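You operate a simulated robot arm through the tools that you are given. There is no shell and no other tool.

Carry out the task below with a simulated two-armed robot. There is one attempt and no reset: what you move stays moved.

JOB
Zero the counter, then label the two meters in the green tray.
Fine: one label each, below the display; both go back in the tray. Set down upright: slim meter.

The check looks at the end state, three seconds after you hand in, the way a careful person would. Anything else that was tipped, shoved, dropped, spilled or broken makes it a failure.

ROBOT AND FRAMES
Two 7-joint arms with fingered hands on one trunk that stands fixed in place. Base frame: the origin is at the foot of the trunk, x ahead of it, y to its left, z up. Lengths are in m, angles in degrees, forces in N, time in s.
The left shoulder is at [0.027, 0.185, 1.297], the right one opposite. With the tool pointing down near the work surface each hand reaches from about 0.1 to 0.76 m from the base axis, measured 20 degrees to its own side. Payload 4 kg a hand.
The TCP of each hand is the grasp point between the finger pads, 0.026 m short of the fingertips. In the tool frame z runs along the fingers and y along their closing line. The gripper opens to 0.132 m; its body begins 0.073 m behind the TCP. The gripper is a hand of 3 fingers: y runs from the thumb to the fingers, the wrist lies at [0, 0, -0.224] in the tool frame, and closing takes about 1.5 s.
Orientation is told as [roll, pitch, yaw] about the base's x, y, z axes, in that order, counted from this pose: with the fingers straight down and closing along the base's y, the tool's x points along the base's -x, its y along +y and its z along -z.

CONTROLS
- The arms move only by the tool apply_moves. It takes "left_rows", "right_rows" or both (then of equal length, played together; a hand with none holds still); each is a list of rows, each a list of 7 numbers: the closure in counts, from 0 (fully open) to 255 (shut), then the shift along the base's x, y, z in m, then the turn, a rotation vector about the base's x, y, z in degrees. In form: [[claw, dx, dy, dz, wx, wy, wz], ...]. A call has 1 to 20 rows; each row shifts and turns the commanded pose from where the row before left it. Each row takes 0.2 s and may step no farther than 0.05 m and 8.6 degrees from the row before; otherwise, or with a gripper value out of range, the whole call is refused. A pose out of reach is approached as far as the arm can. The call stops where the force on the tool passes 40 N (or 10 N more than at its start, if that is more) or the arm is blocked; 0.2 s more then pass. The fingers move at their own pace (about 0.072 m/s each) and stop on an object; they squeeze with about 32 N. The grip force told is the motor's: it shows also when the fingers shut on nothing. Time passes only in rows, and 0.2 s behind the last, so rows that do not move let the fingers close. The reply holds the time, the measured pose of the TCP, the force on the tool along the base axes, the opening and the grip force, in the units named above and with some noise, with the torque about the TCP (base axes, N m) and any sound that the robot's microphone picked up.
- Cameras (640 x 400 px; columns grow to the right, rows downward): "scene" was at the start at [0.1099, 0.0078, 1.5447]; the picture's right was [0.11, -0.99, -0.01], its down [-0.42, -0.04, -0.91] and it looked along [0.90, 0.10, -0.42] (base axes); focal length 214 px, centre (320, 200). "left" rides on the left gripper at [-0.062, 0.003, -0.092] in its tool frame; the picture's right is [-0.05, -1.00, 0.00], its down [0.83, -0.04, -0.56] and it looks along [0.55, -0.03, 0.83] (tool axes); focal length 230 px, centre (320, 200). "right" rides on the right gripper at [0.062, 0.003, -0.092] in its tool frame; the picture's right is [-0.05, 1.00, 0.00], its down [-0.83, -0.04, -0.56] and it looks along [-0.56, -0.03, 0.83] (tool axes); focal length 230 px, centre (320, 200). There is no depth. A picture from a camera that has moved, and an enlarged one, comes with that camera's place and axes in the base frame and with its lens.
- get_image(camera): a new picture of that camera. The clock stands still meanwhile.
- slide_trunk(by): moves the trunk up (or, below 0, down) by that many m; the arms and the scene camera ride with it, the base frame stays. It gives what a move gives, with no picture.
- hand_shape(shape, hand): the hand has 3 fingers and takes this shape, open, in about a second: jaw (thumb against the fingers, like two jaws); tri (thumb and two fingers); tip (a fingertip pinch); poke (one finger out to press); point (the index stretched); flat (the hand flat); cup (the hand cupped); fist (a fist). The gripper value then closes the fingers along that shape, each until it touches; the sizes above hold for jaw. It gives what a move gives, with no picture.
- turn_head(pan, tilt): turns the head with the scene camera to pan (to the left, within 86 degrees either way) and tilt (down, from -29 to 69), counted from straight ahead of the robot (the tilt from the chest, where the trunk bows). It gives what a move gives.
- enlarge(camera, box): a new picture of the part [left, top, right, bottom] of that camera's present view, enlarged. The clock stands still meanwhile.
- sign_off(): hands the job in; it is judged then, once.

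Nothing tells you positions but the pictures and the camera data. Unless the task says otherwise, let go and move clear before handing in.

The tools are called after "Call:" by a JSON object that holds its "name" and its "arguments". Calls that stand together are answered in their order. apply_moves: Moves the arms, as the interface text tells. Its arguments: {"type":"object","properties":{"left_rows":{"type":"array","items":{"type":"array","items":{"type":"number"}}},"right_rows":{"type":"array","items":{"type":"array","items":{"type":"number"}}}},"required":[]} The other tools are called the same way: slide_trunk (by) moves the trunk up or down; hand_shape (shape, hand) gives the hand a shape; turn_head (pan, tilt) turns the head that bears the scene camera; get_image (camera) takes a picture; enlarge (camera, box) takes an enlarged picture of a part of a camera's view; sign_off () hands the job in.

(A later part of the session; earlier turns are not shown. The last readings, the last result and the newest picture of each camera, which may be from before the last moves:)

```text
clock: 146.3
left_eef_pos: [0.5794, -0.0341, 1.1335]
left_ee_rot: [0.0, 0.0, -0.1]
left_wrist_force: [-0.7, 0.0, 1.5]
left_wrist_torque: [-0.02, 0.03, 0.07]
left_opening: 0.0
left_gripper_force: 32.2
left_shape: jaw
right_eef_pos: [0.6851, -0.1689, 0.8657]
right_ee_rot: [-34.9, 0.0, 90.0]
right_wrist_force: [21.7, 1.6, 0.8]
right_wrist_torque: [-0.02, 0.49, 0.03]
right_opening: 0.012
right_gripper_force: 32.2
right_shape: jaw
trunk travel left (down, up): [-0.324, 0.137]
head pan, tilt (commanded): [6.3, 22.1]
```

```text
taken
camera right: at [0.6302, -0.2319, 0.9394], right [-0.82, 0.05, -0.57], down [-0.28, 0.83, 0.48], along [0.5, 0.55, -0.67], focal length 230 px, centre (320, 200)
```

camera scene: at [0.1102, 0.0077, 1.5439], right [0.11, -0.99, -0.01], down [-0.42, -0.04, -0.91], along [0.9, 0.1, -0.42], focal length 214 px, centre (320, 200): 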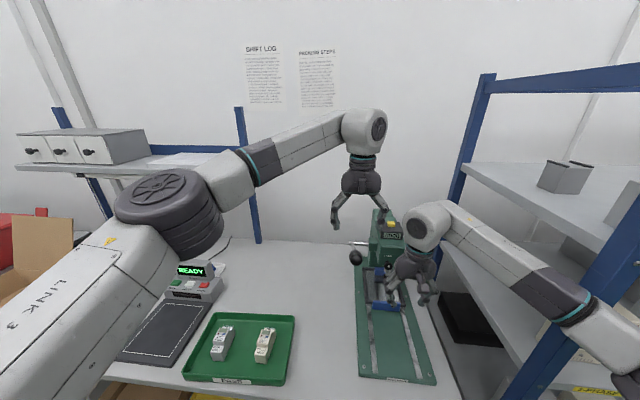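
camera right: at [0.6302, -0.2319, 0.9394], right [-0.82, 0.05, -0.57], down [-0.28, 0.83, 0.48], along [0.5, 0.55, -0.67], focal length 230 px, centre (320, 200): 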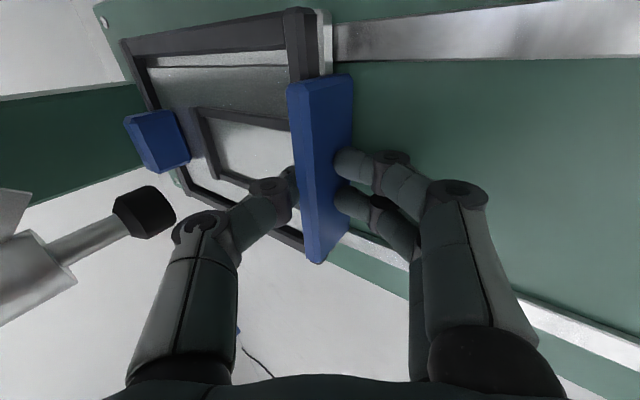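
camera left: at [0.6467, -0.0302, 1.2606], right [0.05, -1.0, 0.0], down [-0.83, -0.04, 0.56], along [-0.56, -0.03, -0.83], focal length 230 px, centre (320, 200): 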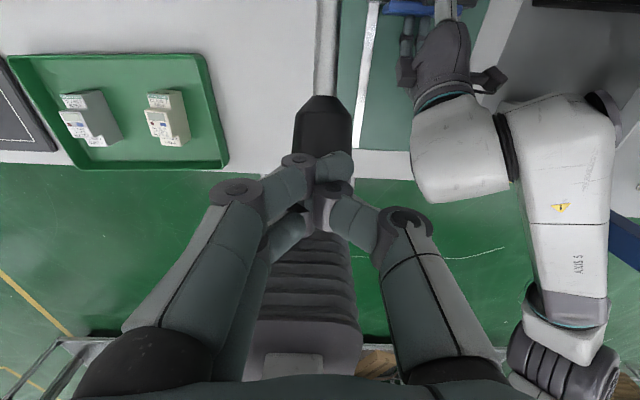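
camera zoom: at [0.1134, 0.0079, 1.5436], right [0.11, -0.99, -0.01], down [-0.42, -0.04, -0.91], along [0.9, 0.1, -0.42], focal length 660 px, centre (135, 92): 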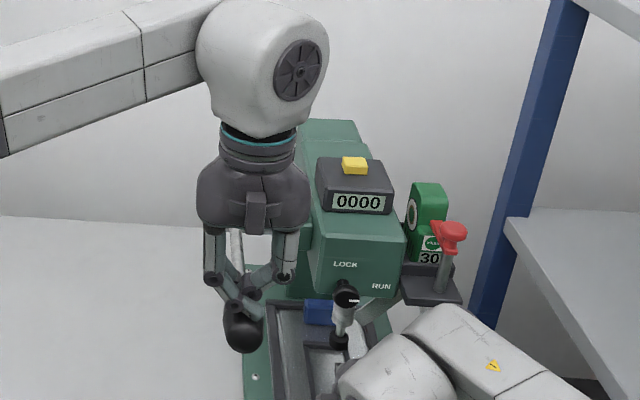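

Call:
{"name": "apply_moves", "arguments": {"left_rows": [[255, 0, 0, -0.012, 0, 0, 0], [255, 0, 0, -0.012, 0, 0, 0], [255, 0.001, 0, -0.012, 0, 0, 0], [255, 0.001, 0, -0.012, 0, 0, 0]]}}

Call:
{"name": "enlarge", "arguments": {"camera": "scene", "box": [320, 170, 440, 300]}}

Call:
{"name": "get_image", "arguments": {"camera": "right"}}

```text
clock: 147.3
left_eef_pos: [0.5801, -0.0336, 1.0859]
left_ee_rot: [0.0, 0.1, -0.1]
left_wrist_force: [-1.9, 0.1, 2.6]
left_wrist_torque: [-0.01, -0.02, -0.01]
left_opening: 0.0
left_gripper_force: 32.1
left_shape: jaw
right_eef_pos: [0.6836, -0.171, 0.8652]
right_ee_rot: [-34.8, 0.1, 89.9]
right_wrist_force: [22.7, 2.2, 0.2]
right_wrist_torque: [-0.01, 0.46, 0.02]
right_opening: 0.0119
right_gripper_force: 31.7
right_shape: jaw
trunk travel left (down, up): [-0.324, 0.137]
head pan, tilt (commanded): [6.3, 22.1]
```

```text
3.08 times, centred on (380, 235) of scene
camera zoom: at [0.1134, 0.008, 1.5436], right [0.11, -0.99, -0.01], down [-0.42, -0.04, -0.91], along [0.9, 0.1, -0.42], focal length 660 px, centre (135, 92)
```

zoom: 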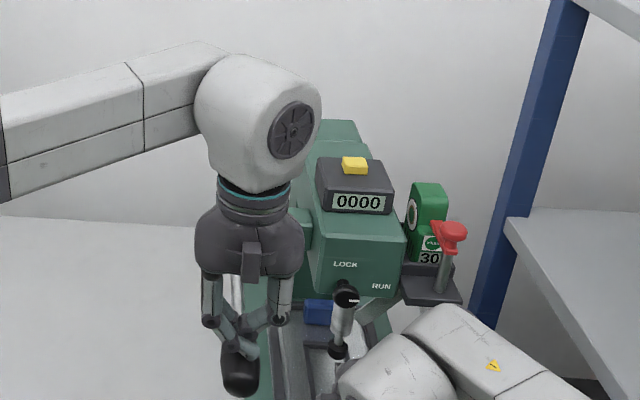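

```text
taken
camera right: at [0.6301, -0.2319, 0.9395], right [-0.82, 0.05, -0.57], down [-0.28, 0.83, 0.48], along [0.5, 0.55, -0.67], focal length 230 px, centre (320, 200)
```

right: 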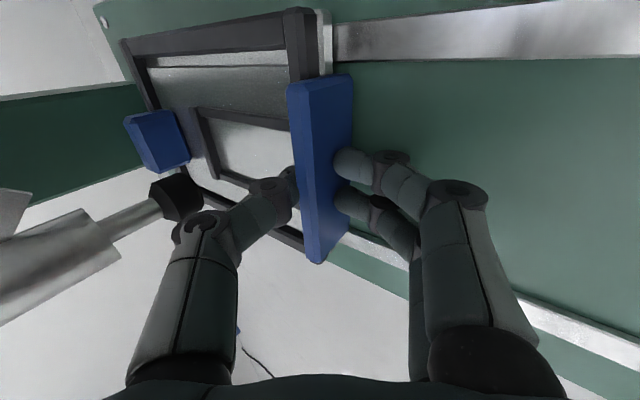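

Counter still 0000 and the ram has come down about 30 mm through air. I'll continue a little deeper, watching closely.

Call:
{"name": "apply_moves", "arguments": {"left_rows": [[255, 0.002, 0, -0.011, 0, 0, 0], [255, 0.003, 0, -0.011, 0, 0, 0], [255, 0.003, 0, -0.011, 0, 0, 0]]}}

Call:
{"name": "enlarge", "arguments": {"camera": "scene", "box": [320, 170, 440, 300]}}

Call:
{"name": "get_image", "arguments": {"camera": "right"}}

```text
clock: 148.1
left_eef_pos: [0.5878, -0.0352, 1.054]
left_ee_rot: [0.1, 0.2, 0.0]
left_wrist_force: [-1.0, -0.7, 2.9]
left_wrist_torque: [-0.05, 0.0, 0.0]
left_opening: 0.0
left_gripper_force: 32.1
left_shape: jaw
right_eef_pos: [0.6858, -0.1698, 0.8658]
right_ee_rot: [-35.0, 0.0, 90.0]
right_wrist_force: [23.4, 1.6, -0.4]
right_wrist_torque: [-0.02, 0.5, 0.06]
right_opening: 0.0119
right_gripper_force: 31.5
right_shape: jaw
trunk travel left (down, up): [-0.324, 0.137]
head pan, tilt (commanded): [6.3, 22.1]
```

```text
3.08 times, centred on (380, 235) of scene
camera zoom: at [0.1133, 0.0079, 1.5436], right [0.11, -0.99, -0.01], down [-0.42, -0.04, -0.91], along [0.9, 0.1, -0.42], focal length 660 px, centre (135, 92)
```

zoom: 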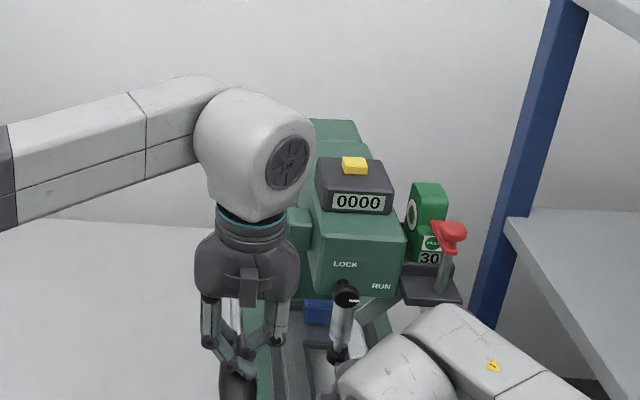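

```text
taken
camera right: at [0.6301, -0.2319, 0.9395], right [-0.82, 0.05, -0.57], down [-0.28, 0.83, 0.48], along [0.5, 0.55, -0.67], focal length 230 px, centre (320, 200)
```

right: 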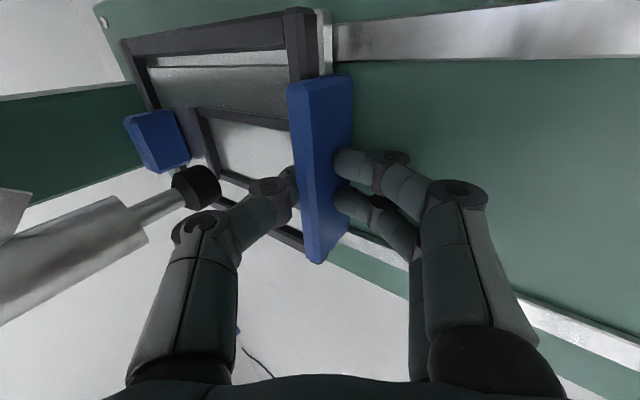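

The counter is still 0000. I'll return the lever from this depth and check whether the carriage has been let go.

Call:
{"name": "apply_moves", "arguments": {"left_rows": [[255, -0.003, 0, 0.015, 0, 0, 0], [255, -0.003, 0, 0.015, 0, 0, 0], [255, -0.002, 0, 0.02, 0, 0, 0], [255, 0, 0, 0.02, 0, 0, 0], [255, 0.003, 0, 0.02, 0, 0, 0], [255, 0.004, 0, 0.02, 0, 0, 0], [255, 0.004, 0, 0.02, 0, 0, 0], [255, 0.003, 0, 0.02, 0, 0, 0], [255, 0, 0, 0, 0, 0, 0]]}}

Call:
{"name": "get_image", "arguments": {"camera": "right"}}

```text
clock: 150.1
left_eef_pos: [0.5904, -0.0344, 1.206]
left_ee_rot: [0.0, 0.0, -0.1]
left_wrist_force: [-0.6, 0.0, -0.6]
left_wrist_torque: [0.0, 0.01, 0.02]
left_opening: 0.0
left_gripper_force: 31.6
left_shape: jaw
right_eef_pos: [0.6811, -0.1685, 0.8655]
right_ee_rot: [-34.9, 0.0, 90.0]
right_wrist_force: [-5.0, -0.7, 3.2]
right_wrist_torque: [-0.03, 1.04, 0.04]
right_opening: 0.0139
right_gripper_force: 32.5
right_shape: jaw
trunk travel left (down, up): [-0.324, 0.137]
head pan, tilt (commanded): [6.3, 22.1]
```

```text
taken
camera right: at [0.6269, -0.2318, 0.9403], right [-0.82, 0.05, -0.57], down [-0.28, 0.83, 0.48], along [0.5, 0.55, -0.67], focal length 230 px, centre (320, 200)
```

right: 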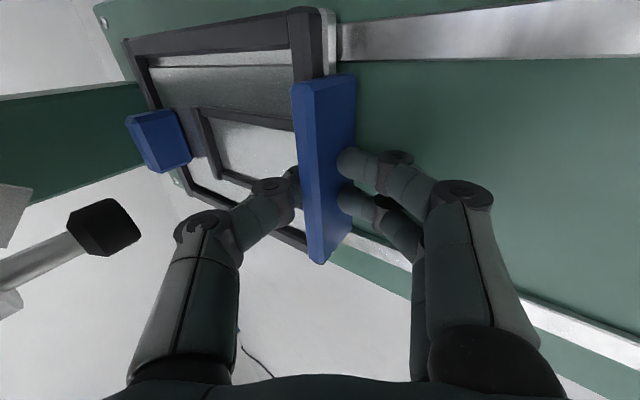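

The pull force dropped and the carriage moved: the lever stroke released the catch, with the counter still at 0000. Now I'll draw the carriage out to its loading position.

Call:
{"name": "apply_moves", "arguments": {"right_rows": [[255, -0.01, 0, 0, 0, 0, 0], [255, -0.02, 0, 0, 0, 0, 0], [255, -0.02, 0, 0, 0, 0, 0], [255, -0.02, 0, 0, 0, 0, 0], [255, -0.02, 0, 0, 0, 0, 0], [255, -0.02, 0, 0, 0, 0, 0], [255, -0.02, 0, 0, 0, 0, 0], [255, -0.02, 0, 0, 0, 0, 0]], "left_rows": [[255, 0, 0, 0.02, 0, 0, 0], [255, 0, 0, 0.02, 0, 0, 0], [255, 0, 0.02, 0.02, 0, 0, 0], [255, 0, 0.03, 0.02, 0, 0, 0], [255, 0, 0.03, 0.02, 0, 0, 0], [255, 0, 0.03, 0, 0, 0, 0], [255, 0, 0.03, 0, 0, 0, 0], [255, 0, 0.03, 0, 0, 0, 0]]}}

Call:
{"name": "get_image", "arguments": {"camera": "right"}}

Call:
{"name": "enlarge", "arguments": {"camera": "scene", "box": [320, 190, 460, 390]}}

```text
clock: 151.9
left_eef_pos: [0.591, 0.1367, 1.3048]
left_ee_rot: [-0.2, 0.1, -0.1]
left_wrist_force: [-0.2, 0.5, 0.3]
left_wrist_torque: [-0.01, -0.03, 0.01]
left_opening: 0.0
left_gripper_force: 32.1
left_shape: jaw
right_eef_pos: [0.5314, -0.17, 0.8654]
right_ee_rot: [-35.0, 0.1, 89.9]
right_wrist_force: [-0.9, -4.8, -3.2]
right_wrist_torque: [-0.16, 1.04, 0.03]
right_opening: 0.0135
right_gripper_force: 31.5
right_shape: jaw
trunk travel left (down, up): [-0.324, 0.137]
head pan, tilt (commanded): [6.3, 22.1]
```

```text
taken
camera right: at [0.4777, -0.2316, 0.9409], right [-0.82, 0.05, -0.57], down [-0.28, 0.83, 0.48], along [0.5, 0.55, -0.67], focal length 230 px, centre (320, 200)
```

right: 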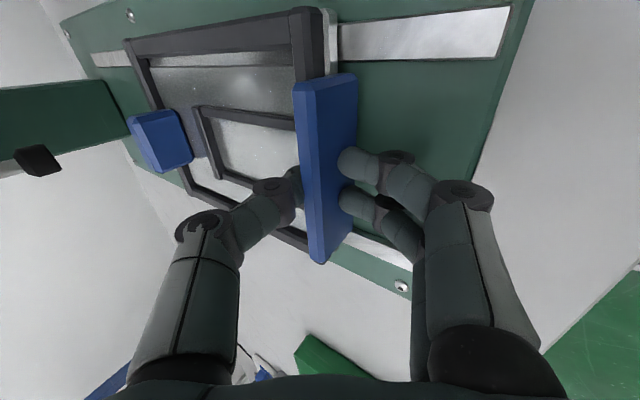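

```text
2.00 times, centred on (390, 290) of scene
camera zoom: at [0.1101, 0.0087, 1.5438], right [0.11, -0.99, 0.0], down [-0.42, -0.04, -0.91], along [0.9, 0.1, -0.42], focal length 429 px, centre (180, 20)
```

zoom: 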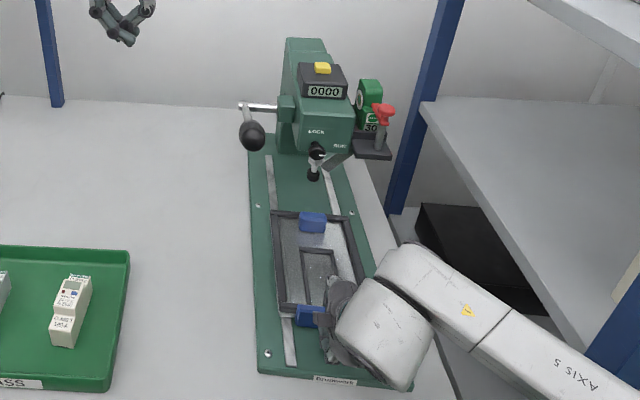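

Call:
{"name": "apply_moves", "arguments": {"right_rows": [[255, -0.01, 0, 0, 0, 0, 0], [255, -0.01, 0, 0, 0, 0, 0], [255, -0.008, 0, 0, 0, 0, 0]]}}

```text
clock: 152.7
left_eef_pos: [0.5927, 0.1356, 1.3047]
left_ee_rot: [0.1, 0.0, -0.1]
left_wrist_force: [0.8, -1.2, 0.6]
left_wrist_torque: [-0.04, 0.0, 0.01]
left_opening: 0.0
left_gripper_force: 32.5
left_shape: jaw
right_eef_pos: [0.5051, -0.1702, 0.8654]
right_ee_rot: [-35.0, 0.0, 90.0]
right_wrist_force: [0.5, -2.7, -4.5]
right_wrist_torque: [-0.11, 1.03, 0.0]
right_opening: 0.0136
right_gripper_force: 31.9
right_shape: jaw
trunk travel left (down, up): [-0.324, 0.137]
head pan, tilt (commanded): [6.3, 22.1]
```

The carriage is out at its loading position. I'll open the right hand and retreat it so the left hand can bring the first meter.

Call:
{"name": "apply_moves", "arguments": {"right_rows": [[135, 0, 0, 0, 0, 0, 0], [135, 0, 0, 0, 0, 0, 0], [135, 0, 0, 0, 0, 0, 0], [135, 0, 0, 0.013, 0, 0, 0], [135, 0, 0, 0.013, 0, 0, 0], [135, -0.025, 0, 0.02, 0, 0, 0], [135, -0.03, -0.01, 0.03, 0, 0, 0], [135, -0.03, -0.01, 0.03, 0, 0, 0], [135, -0.02, -0.01, 0.03, 0, 0, 0]], "left_rows": [[100, -0.01, 0.03, 0, 0, 0, 0], [100, -0.01, 0.03, 0, 0, 0, 0], [100, -0.01, 0.03, 0, 0, 0, 0], [100, -0.01, 0.03, 0, 0, 0, 0], [100, -0.01, 0.03, 0, 0, 0, 0], [100, -0.01, 0.03, 0, 0, 0, 0], [100, 0, 0.03, 0, 0, 0, 0], [100, 0, 0.02, 0, 0, 0, 0], [100, 0, 0.01, 0, 0, 0, 0]]}}

Call:
{"name": "get_image", "arguments": {"camera": "left"}}

Call:
{"name": "get_image", "arguments": {"camera": "scene"}}

Call:
{"name": "get_image", "arguments": {"camera": "right"}}

```text
clock: 154.7
left_eef_pos: [0.5309, 0.3768, 1.3044]
left_ee_rot: [-0.1, -0.1, -0.1]
left_wrist_force: [-0.4, 0.2, -0.1]
left_wrist_torque: [0.02, 0.01, 0.02]
left_opening: 0.0798
left_gripper_force: 0.1
left_shape: jaw
right_eef_pos: [0.3985, -0.1989, 1.0039]
right_ee_rot: [-35.0, 0.0, 89.9]
right_wrist_force: [0.0, 0.0, 0.2]
right_wrist_torque: [0.03, 0.0, -0.02]
right_opening: 0.0615
right_gripper_force: 0.0
right_shape: jaw
trunk travel left (down, up): [-0.324, 0.137]
head pan, tilt (commanded): [6.3, 22.1]
```

```text
taken
camera left: at [0.5941, 0.3803, 1.3977], right [0.05, -1.0, 0.0], down [-0.83, -0.04, 0.55], along [-0.55, -0.03, -0.83], focal length 230 px, centre (320, 200)
```

left: 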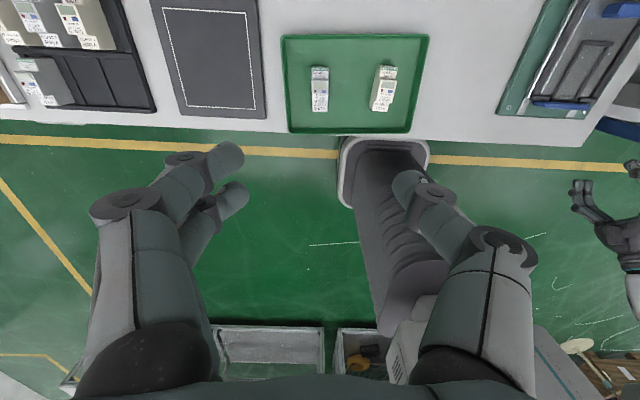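

```text
taken
camera scene: at [0.1092, 0.0081, 1.544], right [0.11, -0.99, -0.01], down [-0.42, -0.04, -0.91], along [0.9, 0.1, -0.42], focal length 214 px, centre (320, 200)
```

scene: 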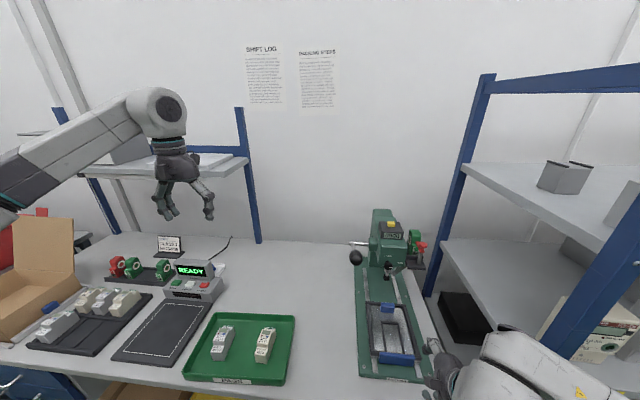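

```text
taken
camera right: at [0.3444, -0.2607, 1.0776], right [-0.82, 0.05, -0.57], down [-0.28, 0.83, 0.48], along [0.5, 0.55, -0.67], focal length 230 px, centre (320, 200)
```

right: 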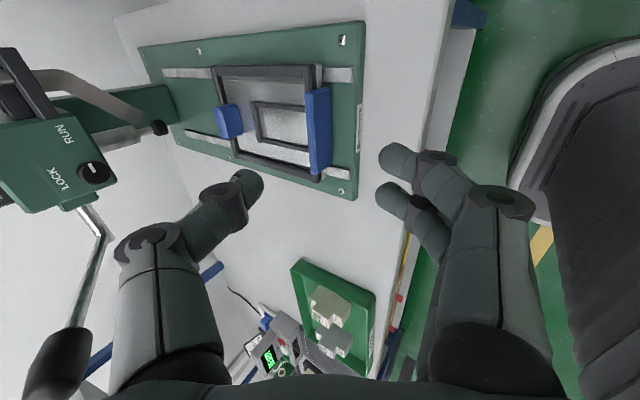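

Left hand is above the grey meter. I'll zoom with the left camera to measure both meters precisely before picking.

Call:
{"name": "enlarge", "arguments": {"camera": "left", "box": [285, 40, 425, 130]}}

Call:
{"name": "enlarge", "arguments": {"camera": "right", "box": [280, 250, 390, 390]}}

```text
4.44 times, centred on (355, 85) of left
camera zoom: at [0.5941, 0.3803, 1.3977], right [0.05, -1.0, 0.0], down [-0.83, -0.04, 0.55], along [-0.55, -0.03, -0.83], focal length 1022 px, centre (164, 711)
```

zoom: 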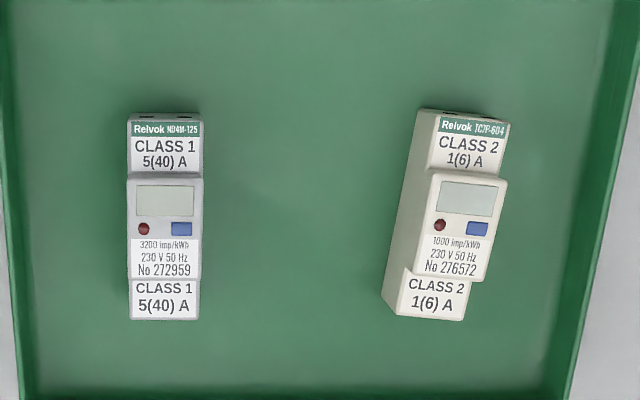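

```text
2.86 times, centred on (335, 320) of right
camera zoom: at [0.3444, -0.2607, 1.0776], right [-0.82, 0.05, -0.57], down [-0.28, 0.83, 0.48], along [0.5, 0.55, -0.67], focal length 657 px, centre (277, -143)
```

zoom: 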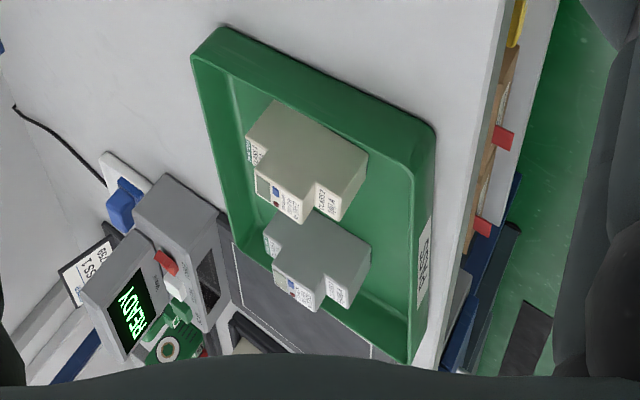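

Grey meter measured at (0.517,0.375), 35 mm wide, 93 mm long, aligned with x. I'll descend with the left hand opened to 80 mm.

Call:
{"name": "apply_moves", "arguments": {"left_rows": [[100, -0.007, -0.001, -0.045, 0, 0, 0], [100, -0.007, -0.001, -0.045, 0, 0, 0], [100, 0, 0, -0.045, 0, 0, 0], [100, 0, 0, -0.045, 0, 0, 0], [100, 0, 0, -0.045, 0, 0, 0], [100, 0, 0, -0.045, 0, 0, 0], [100, 0, 0, -0.045, 0, 0, 0], [100, 0, 0, -0.04, 0, 0, 0]]}}

Call:
{"name": "get_image", "arguments": {"camera": "left"}}

Call:
{"name": "enlarge", "arguments": {"camera": "scene", "box": [160, 260, 320, 395]}}

```text
clock: 156.5
left_eef_pos: [0.5191, 0.3745, 0.9495]
left_ee_rot: [-0.2, -0.1, 0.0]
left_wrist_force: [0.2, -0.2, 0.6]
left_wrist_torque: [0.01, 0.0, 0.0]
left_opening: 0.0799
left_gripper_force: 0.1
left_shape: jaw
right_eef_pos: [0.4006, -0.1984, 1.004]
right_ee_rot: [-34.9, 0.0, 90.0]
right_wrist_force: [0.6, -0.1, 0.3]
right_wrist_torque: [0.04, 0.01, 0.0]
right_opening: 0.0617
right_gripper_force: 0.0
right_shape: jaw
trunk travel left (down, up): [-0.324, 0.137]
head pan, tilt (commanded): [6.3, 22.1]
```

```text
taken
camera left: at [0.5817, 0.3787, 1.0421], right [0.05, -1.0, 0.0], down [-0.83, -0.04, 0.55], along [-0.55, -0.03, -0.83], focal length 230 px, centre (320, 200)
```

left: 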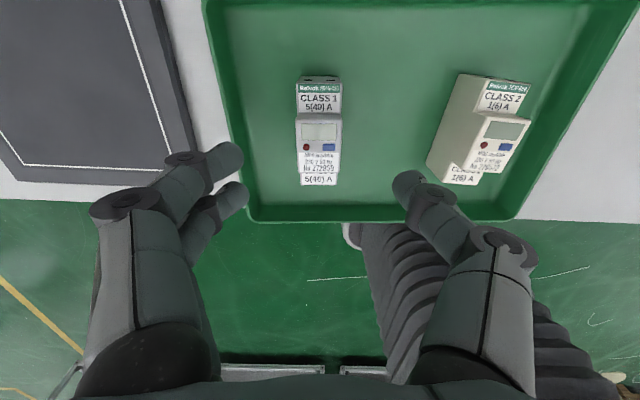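

```text
2.96 times, centred on (240, 328) of scene
camera zoom: at [0.1106, 0.0082, 1.5438], right [0.11, -0.99, -0.01], down [-0.42, -0.04, -0.91], along [0.9, 0.1, -0.42], focal length 636 px, centre (557, -178)
```

zoom: 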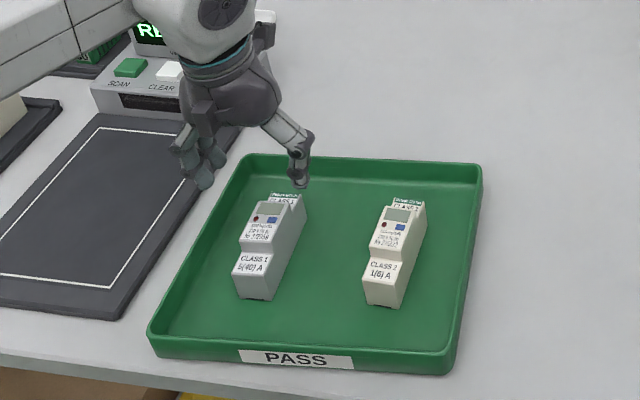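

Call:
{"name": "enlarge", "arguments": {"camera": "left", "box": [270, 60, 370, 200]}}

```text
2.86 times, centred on (320, 130) of left
camera zoom: at [0.5817, 0.3787, 1.0421], right [0.05, -1.0, 0.0], down [-0.83, -0.04, 0.55], along [-0.55, -0.03, -0.83], focal length 657 px, centre (320, 400)
```

zoom: 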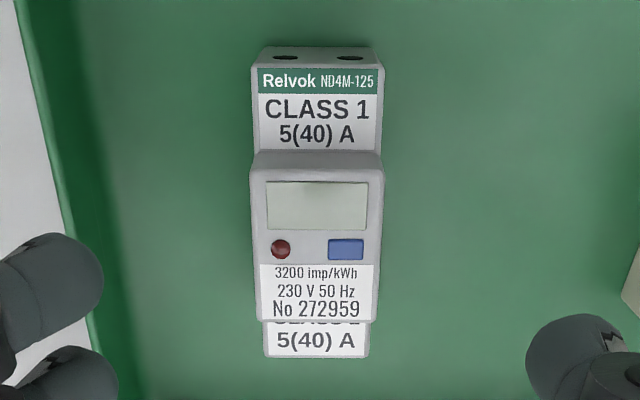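

The meter's top is at z≈0.87. I'll descend to TCP z≈0.848 and close on its sides.

Call:
{"name": "apply_moves", "arguments": {"left_rows": [[100, -0.001, 0, -0.03, 0, 0, 0], [100, 0, 0, -0.03, 0, 0, 0], [100, 0, 0, -0.025, 0, 0, 0], [100, 0, 0, -0.012, 0, 0, 0], [100, 0, 0, -0.004, 0, 0, 0]]}}

Call:
{"name": "get_image", "arguments": {"camera": "left"}}

Call:
{"name": "enlarge", "arguments": {"camera": "scene", "box": [180, 290, 290, 390]}}

```text
clock: 157.7
left_eef_pos: [0.5169, 0.3735, 0.8484]
left_ee_rot: [0.1, 0.1, -0.1]
left_wrist_force: [0.5, -0.9, 0.4]
left_wrist_torque: [0.02, -0.01, -0.02]
left_opening: 0.0799
left_gripper_force: 0.0
left_shape: jaw
right_eef_pos: [0.3989, -0.1983, 1.0037]
right_ee_rot: [-35.1, 0.0, 90.0]
right_wrist_force: [0.2, -0.8, -0.2]
right_wrist_torque: [-0.02, -0.04, 0.02]
right_opening: 0.0619
right_gripper_force: 0.1
right_shape: jaw
trunk travel left (down, up): [-0.324, 0.137]
head pan, tilt (commanded): [6.3, 22.1]
```

```text
taken
camera left: at [0.5795, 0.3776, 0.9411], right [0.05, -1.0, 0.0], down [-0.83, -0.04, 0.56], along [-0.55, -0.03, -0.83], focal length 230 px, centre (320, 200)
```

left: 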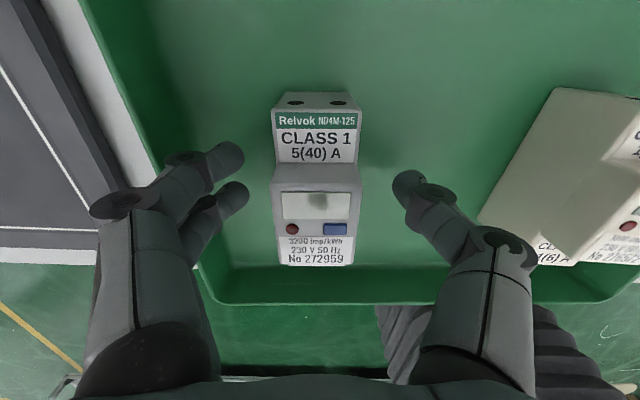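

```text
4.00 times, centred on (235, 340) of scene
camera zoom: at [0.1101, 0.0078, 1.5439], right [0.11, -0.99, -0.01], down [-0.42, -0.04, -0.91], along [0.9, 0.1, -0.42], focal length 858 px, centre (660, -360)
```

zoom: 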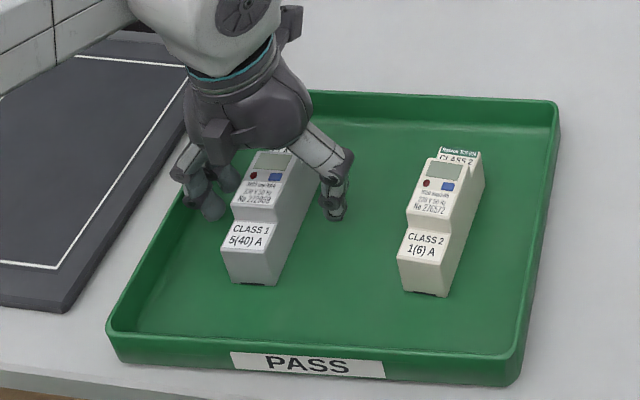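

Call:
{"name": "apply_moves", "arguments": {"left_rows": [[180, 0, 0, 0, 0, 0, 0], [255, 0, 0, 0, 0, 0, 0], [255, 0, 0, 0, 0, 0, 0], [255, 0, 0, 0, 0, 0, 0]]}}

Call:
{"name": "get_image", "arguments": {"camera": "left"}}

```text
clock: 158.7
left_eef_pos: [0.5174, 0.3737, 0.8485]
left_ee_rot: [-0.1, 0.1, -0.2]
left_wrist_force: [0.4, -0.2, 0.7]
left_wrist_torque: [0.03, 0.01, 0.0]
left_opening: 0.0301
left_gripper_force: 32.4
left_shape: jaw
right_eef_pos: [0.3994, -0.1982, 1.0027]
right_ee_rot: [-34.9, 0.0, 90.1]
right_wrist_force: [-0.3, 0.7, 0.1]
right_wrist_torque: [0.0, -0.01, -0.01]
right_opening: 0.0615
right_gripper_force: 0.2
right_shape: jaw
trunk travel left (down, up): [-0.324, 0.137]
head pan, tilt (commanded): [6.3, 22.1]
```

```text
taken
camera left: at [0.5796, 0.3777, 0.9412], right [0.05, -1.0, 0.0], down [-0.83, -0.04, 0.56], along [-0.55, -0.03, -0.83], focal length 230 px, centre (320, 200)
```

left: 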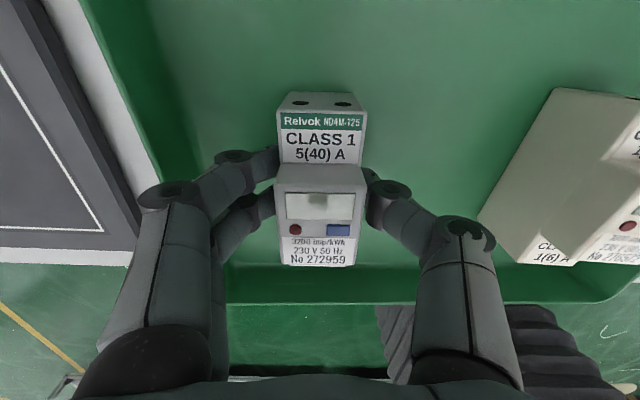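

Gripped well. I'll lift straight up, check it, then carry it back from the tray toward the press at x≈0.44 to stay clear of the lever.

Call:
{"name": "apply_moves", "arguments": {"left_rows": [[255, 0, 0, 0.015, 0, 0, 0], [255, 0, 0, 0.03, 0, 0, 0], [255, 0, 0, 0.04, 0, 0, 0], [255, 0, 0, 0.04, 0, 0, 0], [255, -0.02, 0, 0.03, 0, 0, 0]]}}

Call:
{"name": "get_image", "arguments": {"camera": "left"}}

Call:
{"name": "get_image", "arguments": {"camera": "scene"}}

```text
clock: 159.9
left_eef_pos: [0.4973, 0.3749, 1.004]
left_ee_rot: [0.0, -0.1, 0.0]
left_wrist_force: [0.3, 0.0, -1.6]
left_wrist_torque: [-0.02, -0.01, 0.0]
left_opening: 0.0299
left_gripper_force: 31.6
left_shape: jaw
right_eef_pos: [0.3984, -0.1986, 1.0027]
right_ee_rot: [-35.0, 0.0, 89.9]
right_wrist_force: [-0.6, 0.2, -0.3]
right_wrist_torque: [0.01, 0.0, -0.01]
right_opening: 0.0613
right_gripper_force: 0.1
right_shape: jaw
trunk travel left (down, up): [-0.324, 0.137]
head pan, tilt (commanded): [6.3, 22.1]
```

```text
taken
camera left: at [0.5594, 0.3785, 1.0964], right [0.05, -1.0, 0.0], down [-0.83, -0.04, 0.55], along [-0.55, -0.03, -0.83], focal length 230 px, centre (320, 200)
```

left: 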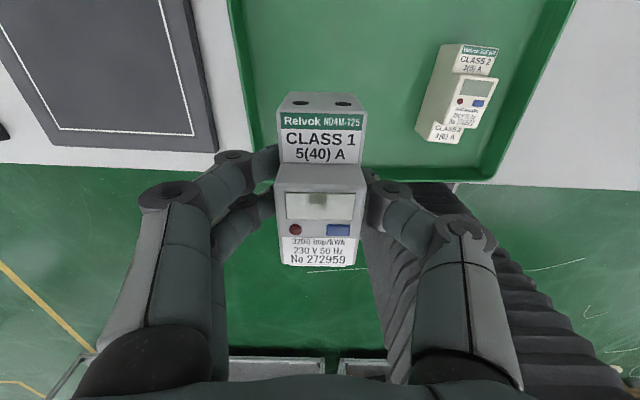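

```text
taken
camera scene: at [0.1085, 0.0081, 1.544], right [0.11, -0.99, -0.01], down [-0.42, -0.04, -0.91], along [0.9, 0.1, -0.42], focal length 214 px, centre (320, 200)
```

scene: 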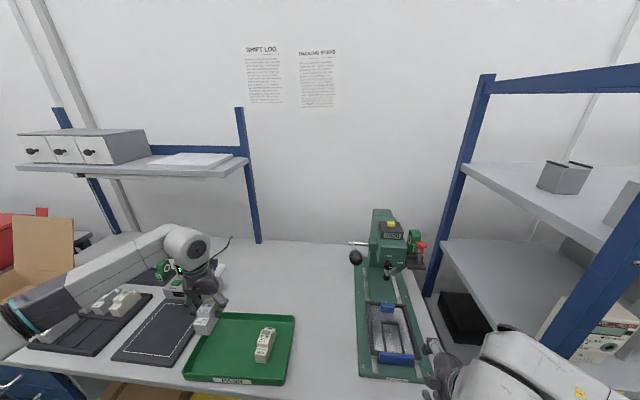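

The meter is up. Before carrying it across, I'll raise the right hand out of the left hand's way.

Call:
{"name": "apply_moves", "arguments": {"right_rows": [[135, 0, -0.01, 0.04, 0, 0, 0], [135, 0, -0.01, 0.04, 0, 0, 0], [135, 0, -0.01, 0.04, 0, 0, 0], [135, 0, -0.01, 0.04, 0, 0, 0], [135, 0, -0.01, 0.04, 0, 0, 0]], "left_rows": [[255, -0.01, -0.02, 0.005, 0, 0, 0], [255, -0.01, -0.03, 0.005, 0, 0, 0], [255, -0.005, -0.04, 0, 0, 0, 0], [255, 0, -0.04, 0, 0, 0, 0], [255, 0, -0.04, 0, 0, 0, 0]]}}

Call:
{"name": "get_image", "arguments": {"camera": "scene"}}

```text
clock: 161.1
left_eef_pos: [0.4726, 0.2032, 1.0144]
left_ee_rot: [0.0, 0.0, -0.1]
left_wrist_force: [0.2, 0.0, -1.7]
left_wrist_torque: [0.0, -0.03, 0.02]
left_opening: 0.0297
left_gripper_force: 32.3
left_shape: jaw
right_eef_pos: [0.3998, -0.2496, 1.2029]
right_ee_rot: [-34.9, -0.1, 90.0]
right_wrist_force: [-0.2, -0.6, 0.1]
right_wrist_torque: [0.0, 0.0, 0.0]
right_opening: 0.0617
right_gripper_force: 0.0
right_shape: jaw
trunk travel left (down, up): [-0.324, 0.137]
head pan, tilt (commanded): [6.3, 22.1]
```

```text
taken
camera scene: at [0.1109, 0.0065, 1.5438], right [0.11, -0.99, -0.01], down [-0.42, -0.04, -0.91], along [0.9, 0.1, -0.42], focal length 214 px, centre (320, 200)
```

scene: 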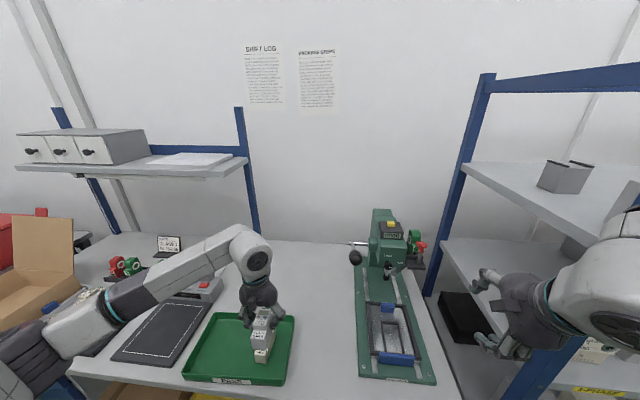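

Call:
{"name": "apply_moves", "arguments": {"left_rows": [[255, 0, -0.041, 0, 0, 0, 0], [255, 0, -0.041, 0, 0, 0, 0], [255, 0, -0.041, 0, 0, 0, 0], [255, 0, -0.041, 0, 0, 0, 0], [255, 0, -0.041, 0, 0, 0, 0], [255, 0, -0.041, 0, 0, 0, 0], [255, 0, -0.041, 0, 0, 0, 0], [255, 0, -0.041, 0, 0, 0, 0], [255, 0, -0.041, 0, 0, 0, 0]]}}

Call:
{"name": "get_image", "arguments": {"camera": "left"}}

Call:
{"name": "get_image", "arguments": {"camera": "scene"}}

Call:
{"name": "get_image", "arguments": {"camera": "right"}}

```text
clock: 163.1
left_eef_pos: [0.4716, -0.1671, 1.0131]
left_ee_rot: [0.1, -0.1, -0.2]
left_wrist_force: [-0.4, -0.5, -1.9]
left_wrist_torque: [0.02, 0.01, -0.01]
left_opening: 0.0298
left_gripper_force: 32.4
left_shape: jaw
right_eef_pos: [0.3999, -0.2508, 1.2026]
right_ee_rot: [-35.1, -0.1, 89.9]
right_wrist_force: [-0.4, 0.4, 0.3]
right_wrist_torque: [0.01, -0.01, 0.01]
right_opening: 0.0616
right_gripper_force: 0.0
right_shape: jaw
trunk travel left (down, up): [-0.324, 0.137]
head pan, tilt (commanded): [6.3, 22.1]
```

```text
taken
camera left: at [0.5347, -0.1634, 1.1061], right [0.05, -1.0, 0.0], down [-0.83, -0.04, 0.56], along [-0.55, -0.03, -0.83], focal length 230 px, centre (320, 200)
```

left: 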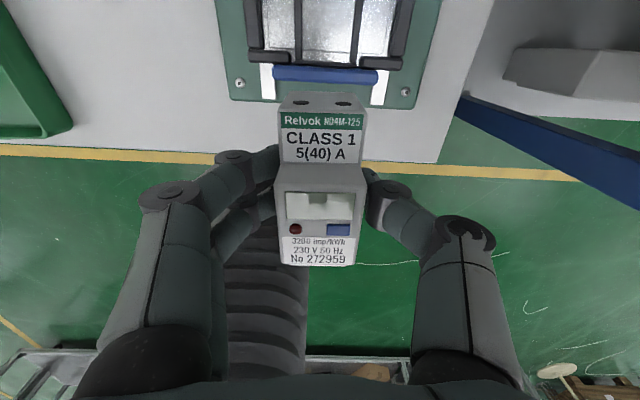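

```text
taken
camera scene: at [0.1099, 0.0052, 1.5439], right [0.11, -0.99, -0.01], down [-0.42, -0.04, -0.91], along [0.9, 0.1, -0.42], focal length 214 px, centre (320, 200)
```

scene: 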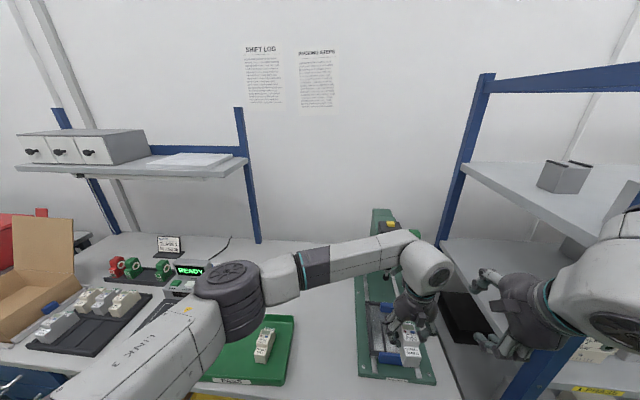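

```text
taken
camera right: at [0.3455, -0.3134, 1.277], right [-0.82, 0.05, -0.57], down [-0.28, 0.83, 0.48], along [0.5, 0.56, -0.66], focal length 230 px, centre (320, 200)
```

right: 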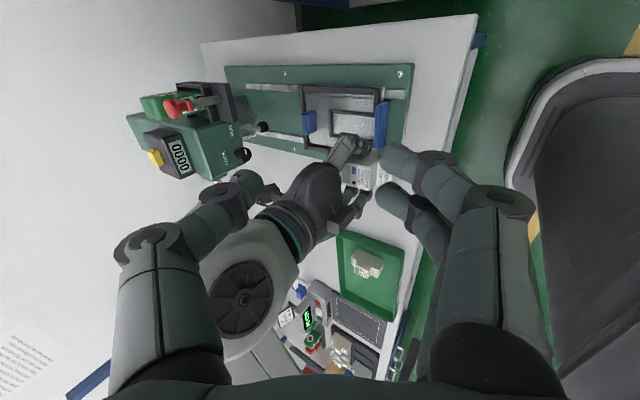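

Call:
{"name": "enlarge", "arguments": {"camera": "left", "box": [220, 0, 450, 110]}}

Call:
{"name": "enlarge", "arguments": {"camera": "right", "box": [280, 60, 430, 180]}}

```text
2.78 times, centred on (335, 55) of left
camera zoom: at [0.5347, -0.1634, 1.1061], right [0.05, -1.0, 0.0], down [-0.83, -0.04, 0.56], along [-0.55, -0.03, -0.83], focal length 640 px, centre (278, 604)
```

zoom: 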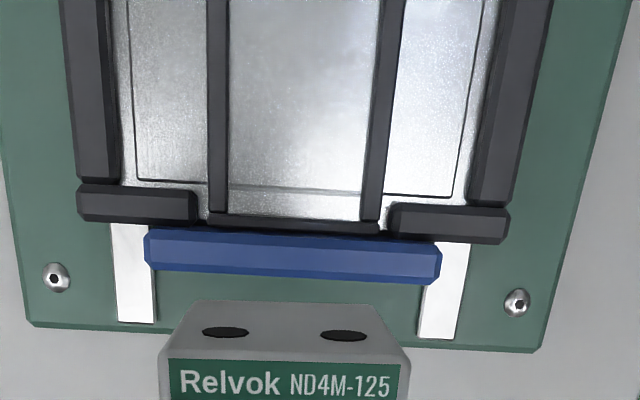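

```text
3.33 times, centred on (355, 120) of right
camera zoom: at [0.3455, -0.3134, 1.277], right [-0.82, 0.05, -0.57], down [-0.28, 0.83, 0.48], along [0.5, 0.56, -0.66], focal length 767 px, centre (203, 467)
```

zoom: 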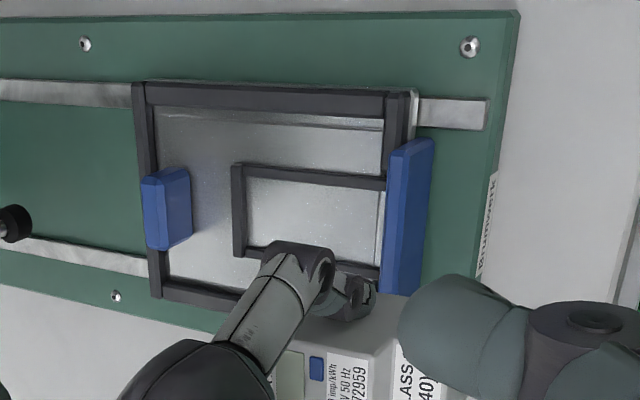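

The nest centre measures about (0.575,-0.170) from both hand cameras. I'll move the meter over it at height, then lower in stages.

Call:
{"name": "apply_moves", "arguments": {"left_rows": [[255, 0.03, -0.001, 0, 0, 0, 0], [255, 0.03, -0.001, 0, 0, 0, 0], [255, 0.03, 0, 0, 0, 0, 0], [255, 0.013, 0, -0.02, 0, 0, 0], [255, 0, 0, -0.04, 0, 0, 0]]}}

Call:
{"name": "get_image", "arguments": {"camera": "left"}}

Call:
{"name": "enlarge", "arguments": {"camera": "scene", "box": [330, 240, 470, 390]}}

Call:
{"name": "enlarge", "arguments": {"camera": "right", "box": [250, 50, 430, 210]}}

```text
clock: 164.3
left_eef_pos: [0.5757, -0.1692, 0.9536]
left_ee_rot: [0.1, 0.0, -0.2]
left_wrist_force: [0.6, 0.1, -1.5]
left_wrist_torque: [-0.01, 0.01, -0.02]
left_opening: 0.0301
left_gripper_force: 31.9
left_shape: jaw
right_eef_pos: [0.3996, -0.2503, 1.2027]
right_ee_rot: [-34.9, 0.0, 90.1]
right_wrist_force: [-0.3, -0.7, 0.1]
right_wrist_torque: [0.02, 0.02, -0.03]
right_opening: 0.0619
right_gripper_force: 0.1
right_shape: jaw
trunk travel left (down, up): [-0.324, 0.137]
head pan, tilt (commanded): [6.3, 22.1]
```

```text
taken
camera left: at [0.6383, -0.1647, 1.0456], right [0.05, -1.0, 0.0], down [-0.83, -0.04, 0.55], along [-0.55, -0.03, -0.83], focal length 230 px, centre (320, 200)
```

left: 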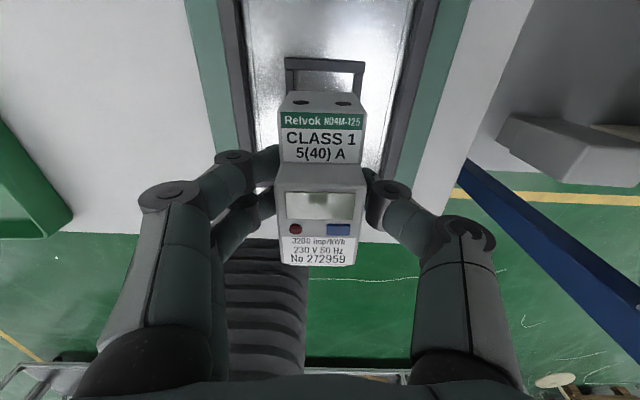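

```text
2.67 times, centred on (400, 315) of scene
camera zoom: at [0.11, 0.0067, 1.5439], right [0.11, -0.99, -0.01], down [-0.42, -0.04, -0.91], along [0.9, 0.1, -0.42], focal length 572 px, centre (107, -107)
```

zoom: 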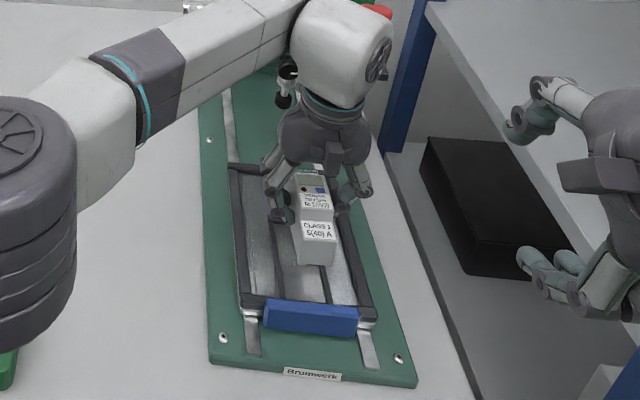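

```text
2.50 times, centred on (340, 130) of right
camera zoom: at [0.3454, -0.3123, 1.2773], right [-0.82, 0.05, -0.57], down [-0.28, 0.83, 0.48], along [0.5, 0.56, -0.66], focal length 575 px, centre (270, 375)
```

zoom: 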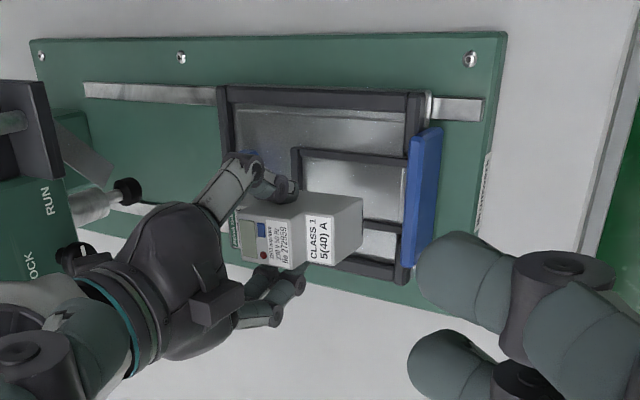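

Call:
{"name": "apply_moves", "arguments": {"left_rows": [[255, -0.002, -0.002, -0.02, 0, 0, 0], [255, 0, 0, -0.02, 0, 0, 0]]}}

Call:
{"name": "get_image", "arguments": {"camera": "left"}}

Call:
{"name": "enlarge", "arguments": {"camera": "scene", "box": [370, 280, 430, 350]}}

Call:
{"name": "enlarge", "arguments": {"camera": "right", "box": [300, 70, 420, 190]}}

```text
clock: 164.9
left_eef_pos: [0.5694, -0.1703, 0.9143]
left_ee_rot: [0.0, -0.3, -0.2]
left_wrist_force: [0.7, 0.0, -1.3]
left_wrist_torque: [-0.03, -0.01, 0.02]
left_opening: 0.0295
left_gripper_force: 32.1
left_shape: jaw
right_eef_pos: [0.3973, -0.2524, 1.2024]
right_ee_rot: [-35.0, -0.1, 90.0]
right_wrist_force: [-0.2, 0.1, 0.1]
right_wrist_torque: [-0.01, 0.0, -0.01]
right_opening: 0.0617
right_gripper_force: 0.1
right_shape: jaw
trunk travel left (down, up): [-0.324, 0.137]
head pan, tilt (commanded): [6.3, 22.1]
```

```text
taken
camera left: at [0.6317, -0.1668, 1.0068], right [0.05, -1.0, 0.0], down [-0.83, -0.04, 0.55], along [-0.55, -0.03, -0.83], focal length 230 px, centre (320, 200)
```

left: 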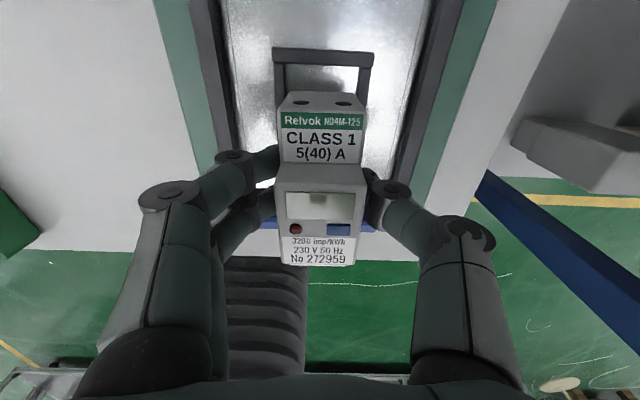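

```text
5.71 times, centred on (400, 315) of scene
camera zoom: at [0.1079, 0.0053, 1.544], right [0.11, -0.99, -0.01], down [-0.42, -0.04, -0.91], along [0.9, 0.1, -0.42], focal length 1226 px, centre (-137, -457)
```

zoom: 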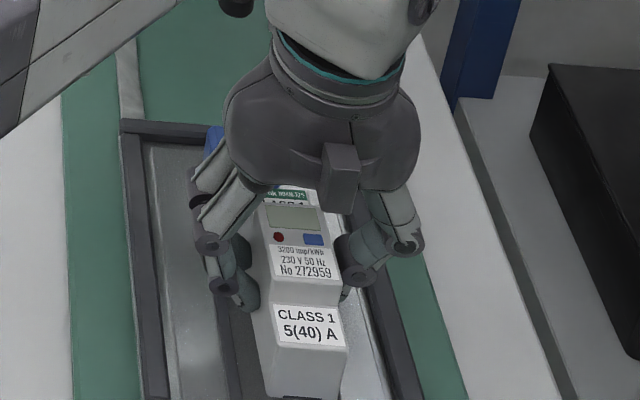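

```text
3.33 times, centred on (360, 130) of right
camera zoom: at [0.3435, -0.3137, 1.2775], right [-0.82, 0.05, -0.57], down [-0.28, 0.83, 0.48], along [0.5, 0.56, -0.66], focal length 767 px, centre (187, 433)
```

zoom: 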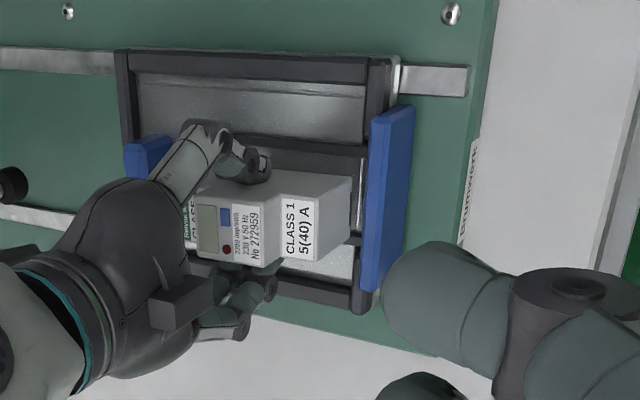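

Call:
{"name": "enlarge", "arguments": {"camera": "left", "box": [250, 30, 400, 170]}}

```text
2.86 times, centred on (325, 100) of left
camera zoom: at [0.6317, -0.1668, 1.0068], right [0.05, -1.0, 0.0], down [-0.83, -0.04, 0.55], along [-0.55, -0.03, -0.83], focal length 657 px, centre (306, 486)
```

zoom: 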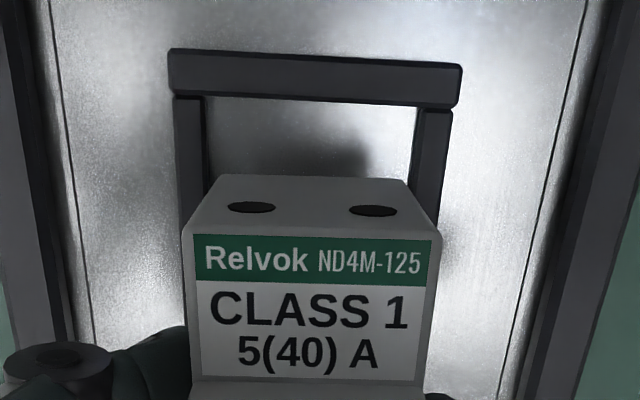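

Using the left camera consistently: nest spans x 0.524–0.623 (centre y -0.169), meter centre is about 0.7 mm behind the TCP. I'll shift +3 mm in x and lower gently until it touches the nest floor.

Call:
{"name": "apply_moves", "arguments": {"left_rows": [[255, 0.003, 0.0005, -0.01, 0, 0, 0], [255, 0, 0, -0.008, 0, 0, 0], [255, 0, 0, -0.003, 0, 0, 0], [255, 0, 0, 0, 0, 0, 0]]}}

Call:
{"name": "enlarge", "arguments": {"camera": "left", "box": [250, 30, 400, 170]}}

Call:
{"name": "enlarge", "arguments": {"camera": "scene", "box": [370, 290, 430, 360]}}

```text
clock: 165.9
left_eef_pos: [0.5693, -0.1638, 0.8948]
left_ee_rot: [-0.1, -0.1, -0.1]
left_wrist_force: [0.4, 0.6, -1.7]
left_wrist_torque: [0.0, 0.0, -0.02]
left_opening: 0.03
left_gripper_force: 31.8
left_shape: jaw
left hand out of reach, approached as far as the arm can: row 1
right_eef_pos: [0.4005, -0.2493, 1.2031]
right_ee_rot: [-35.1, 0.0, 90.0]
right_wrist_force: [0.3, -0.3, -0.5]
right_wrist_torque: [-0.02, -0.01, 0.01]
right_opening: 0.0616
right_gripper_force: 0.1
right_shape: jaw
trunk travel left (down, up): [-0.324, 0.137]
head pan, tilt (commanded): [6.3, 22.1]
```

```text
2.86 times, centred on (325, 100) of left
camera zoom: at [0.6326, -0.1592, 0.9873], right [0.05, -1.0, 0.0], down [-0.83, -0.04, 0.55], along [-0.55, -0.03, -0.83], focal length 657 px, centre (306, 486)
```

zoom: 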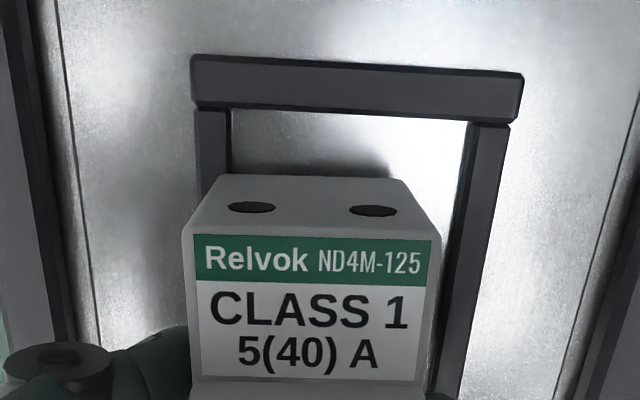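

```text
5.71 times, centred on (400, 325) of scene
camera zoom: at [0.1098, 0.0074, 1.5439], right [0.11, -0.99, -0.01], down [-0.42, -0.04, -0.91], along [0.9, 0.1, -0.42], focal length 1226 px, centre (-137, -514)
```

zoom: 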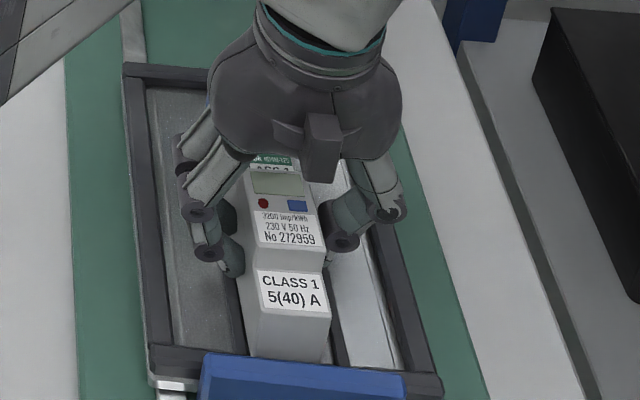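

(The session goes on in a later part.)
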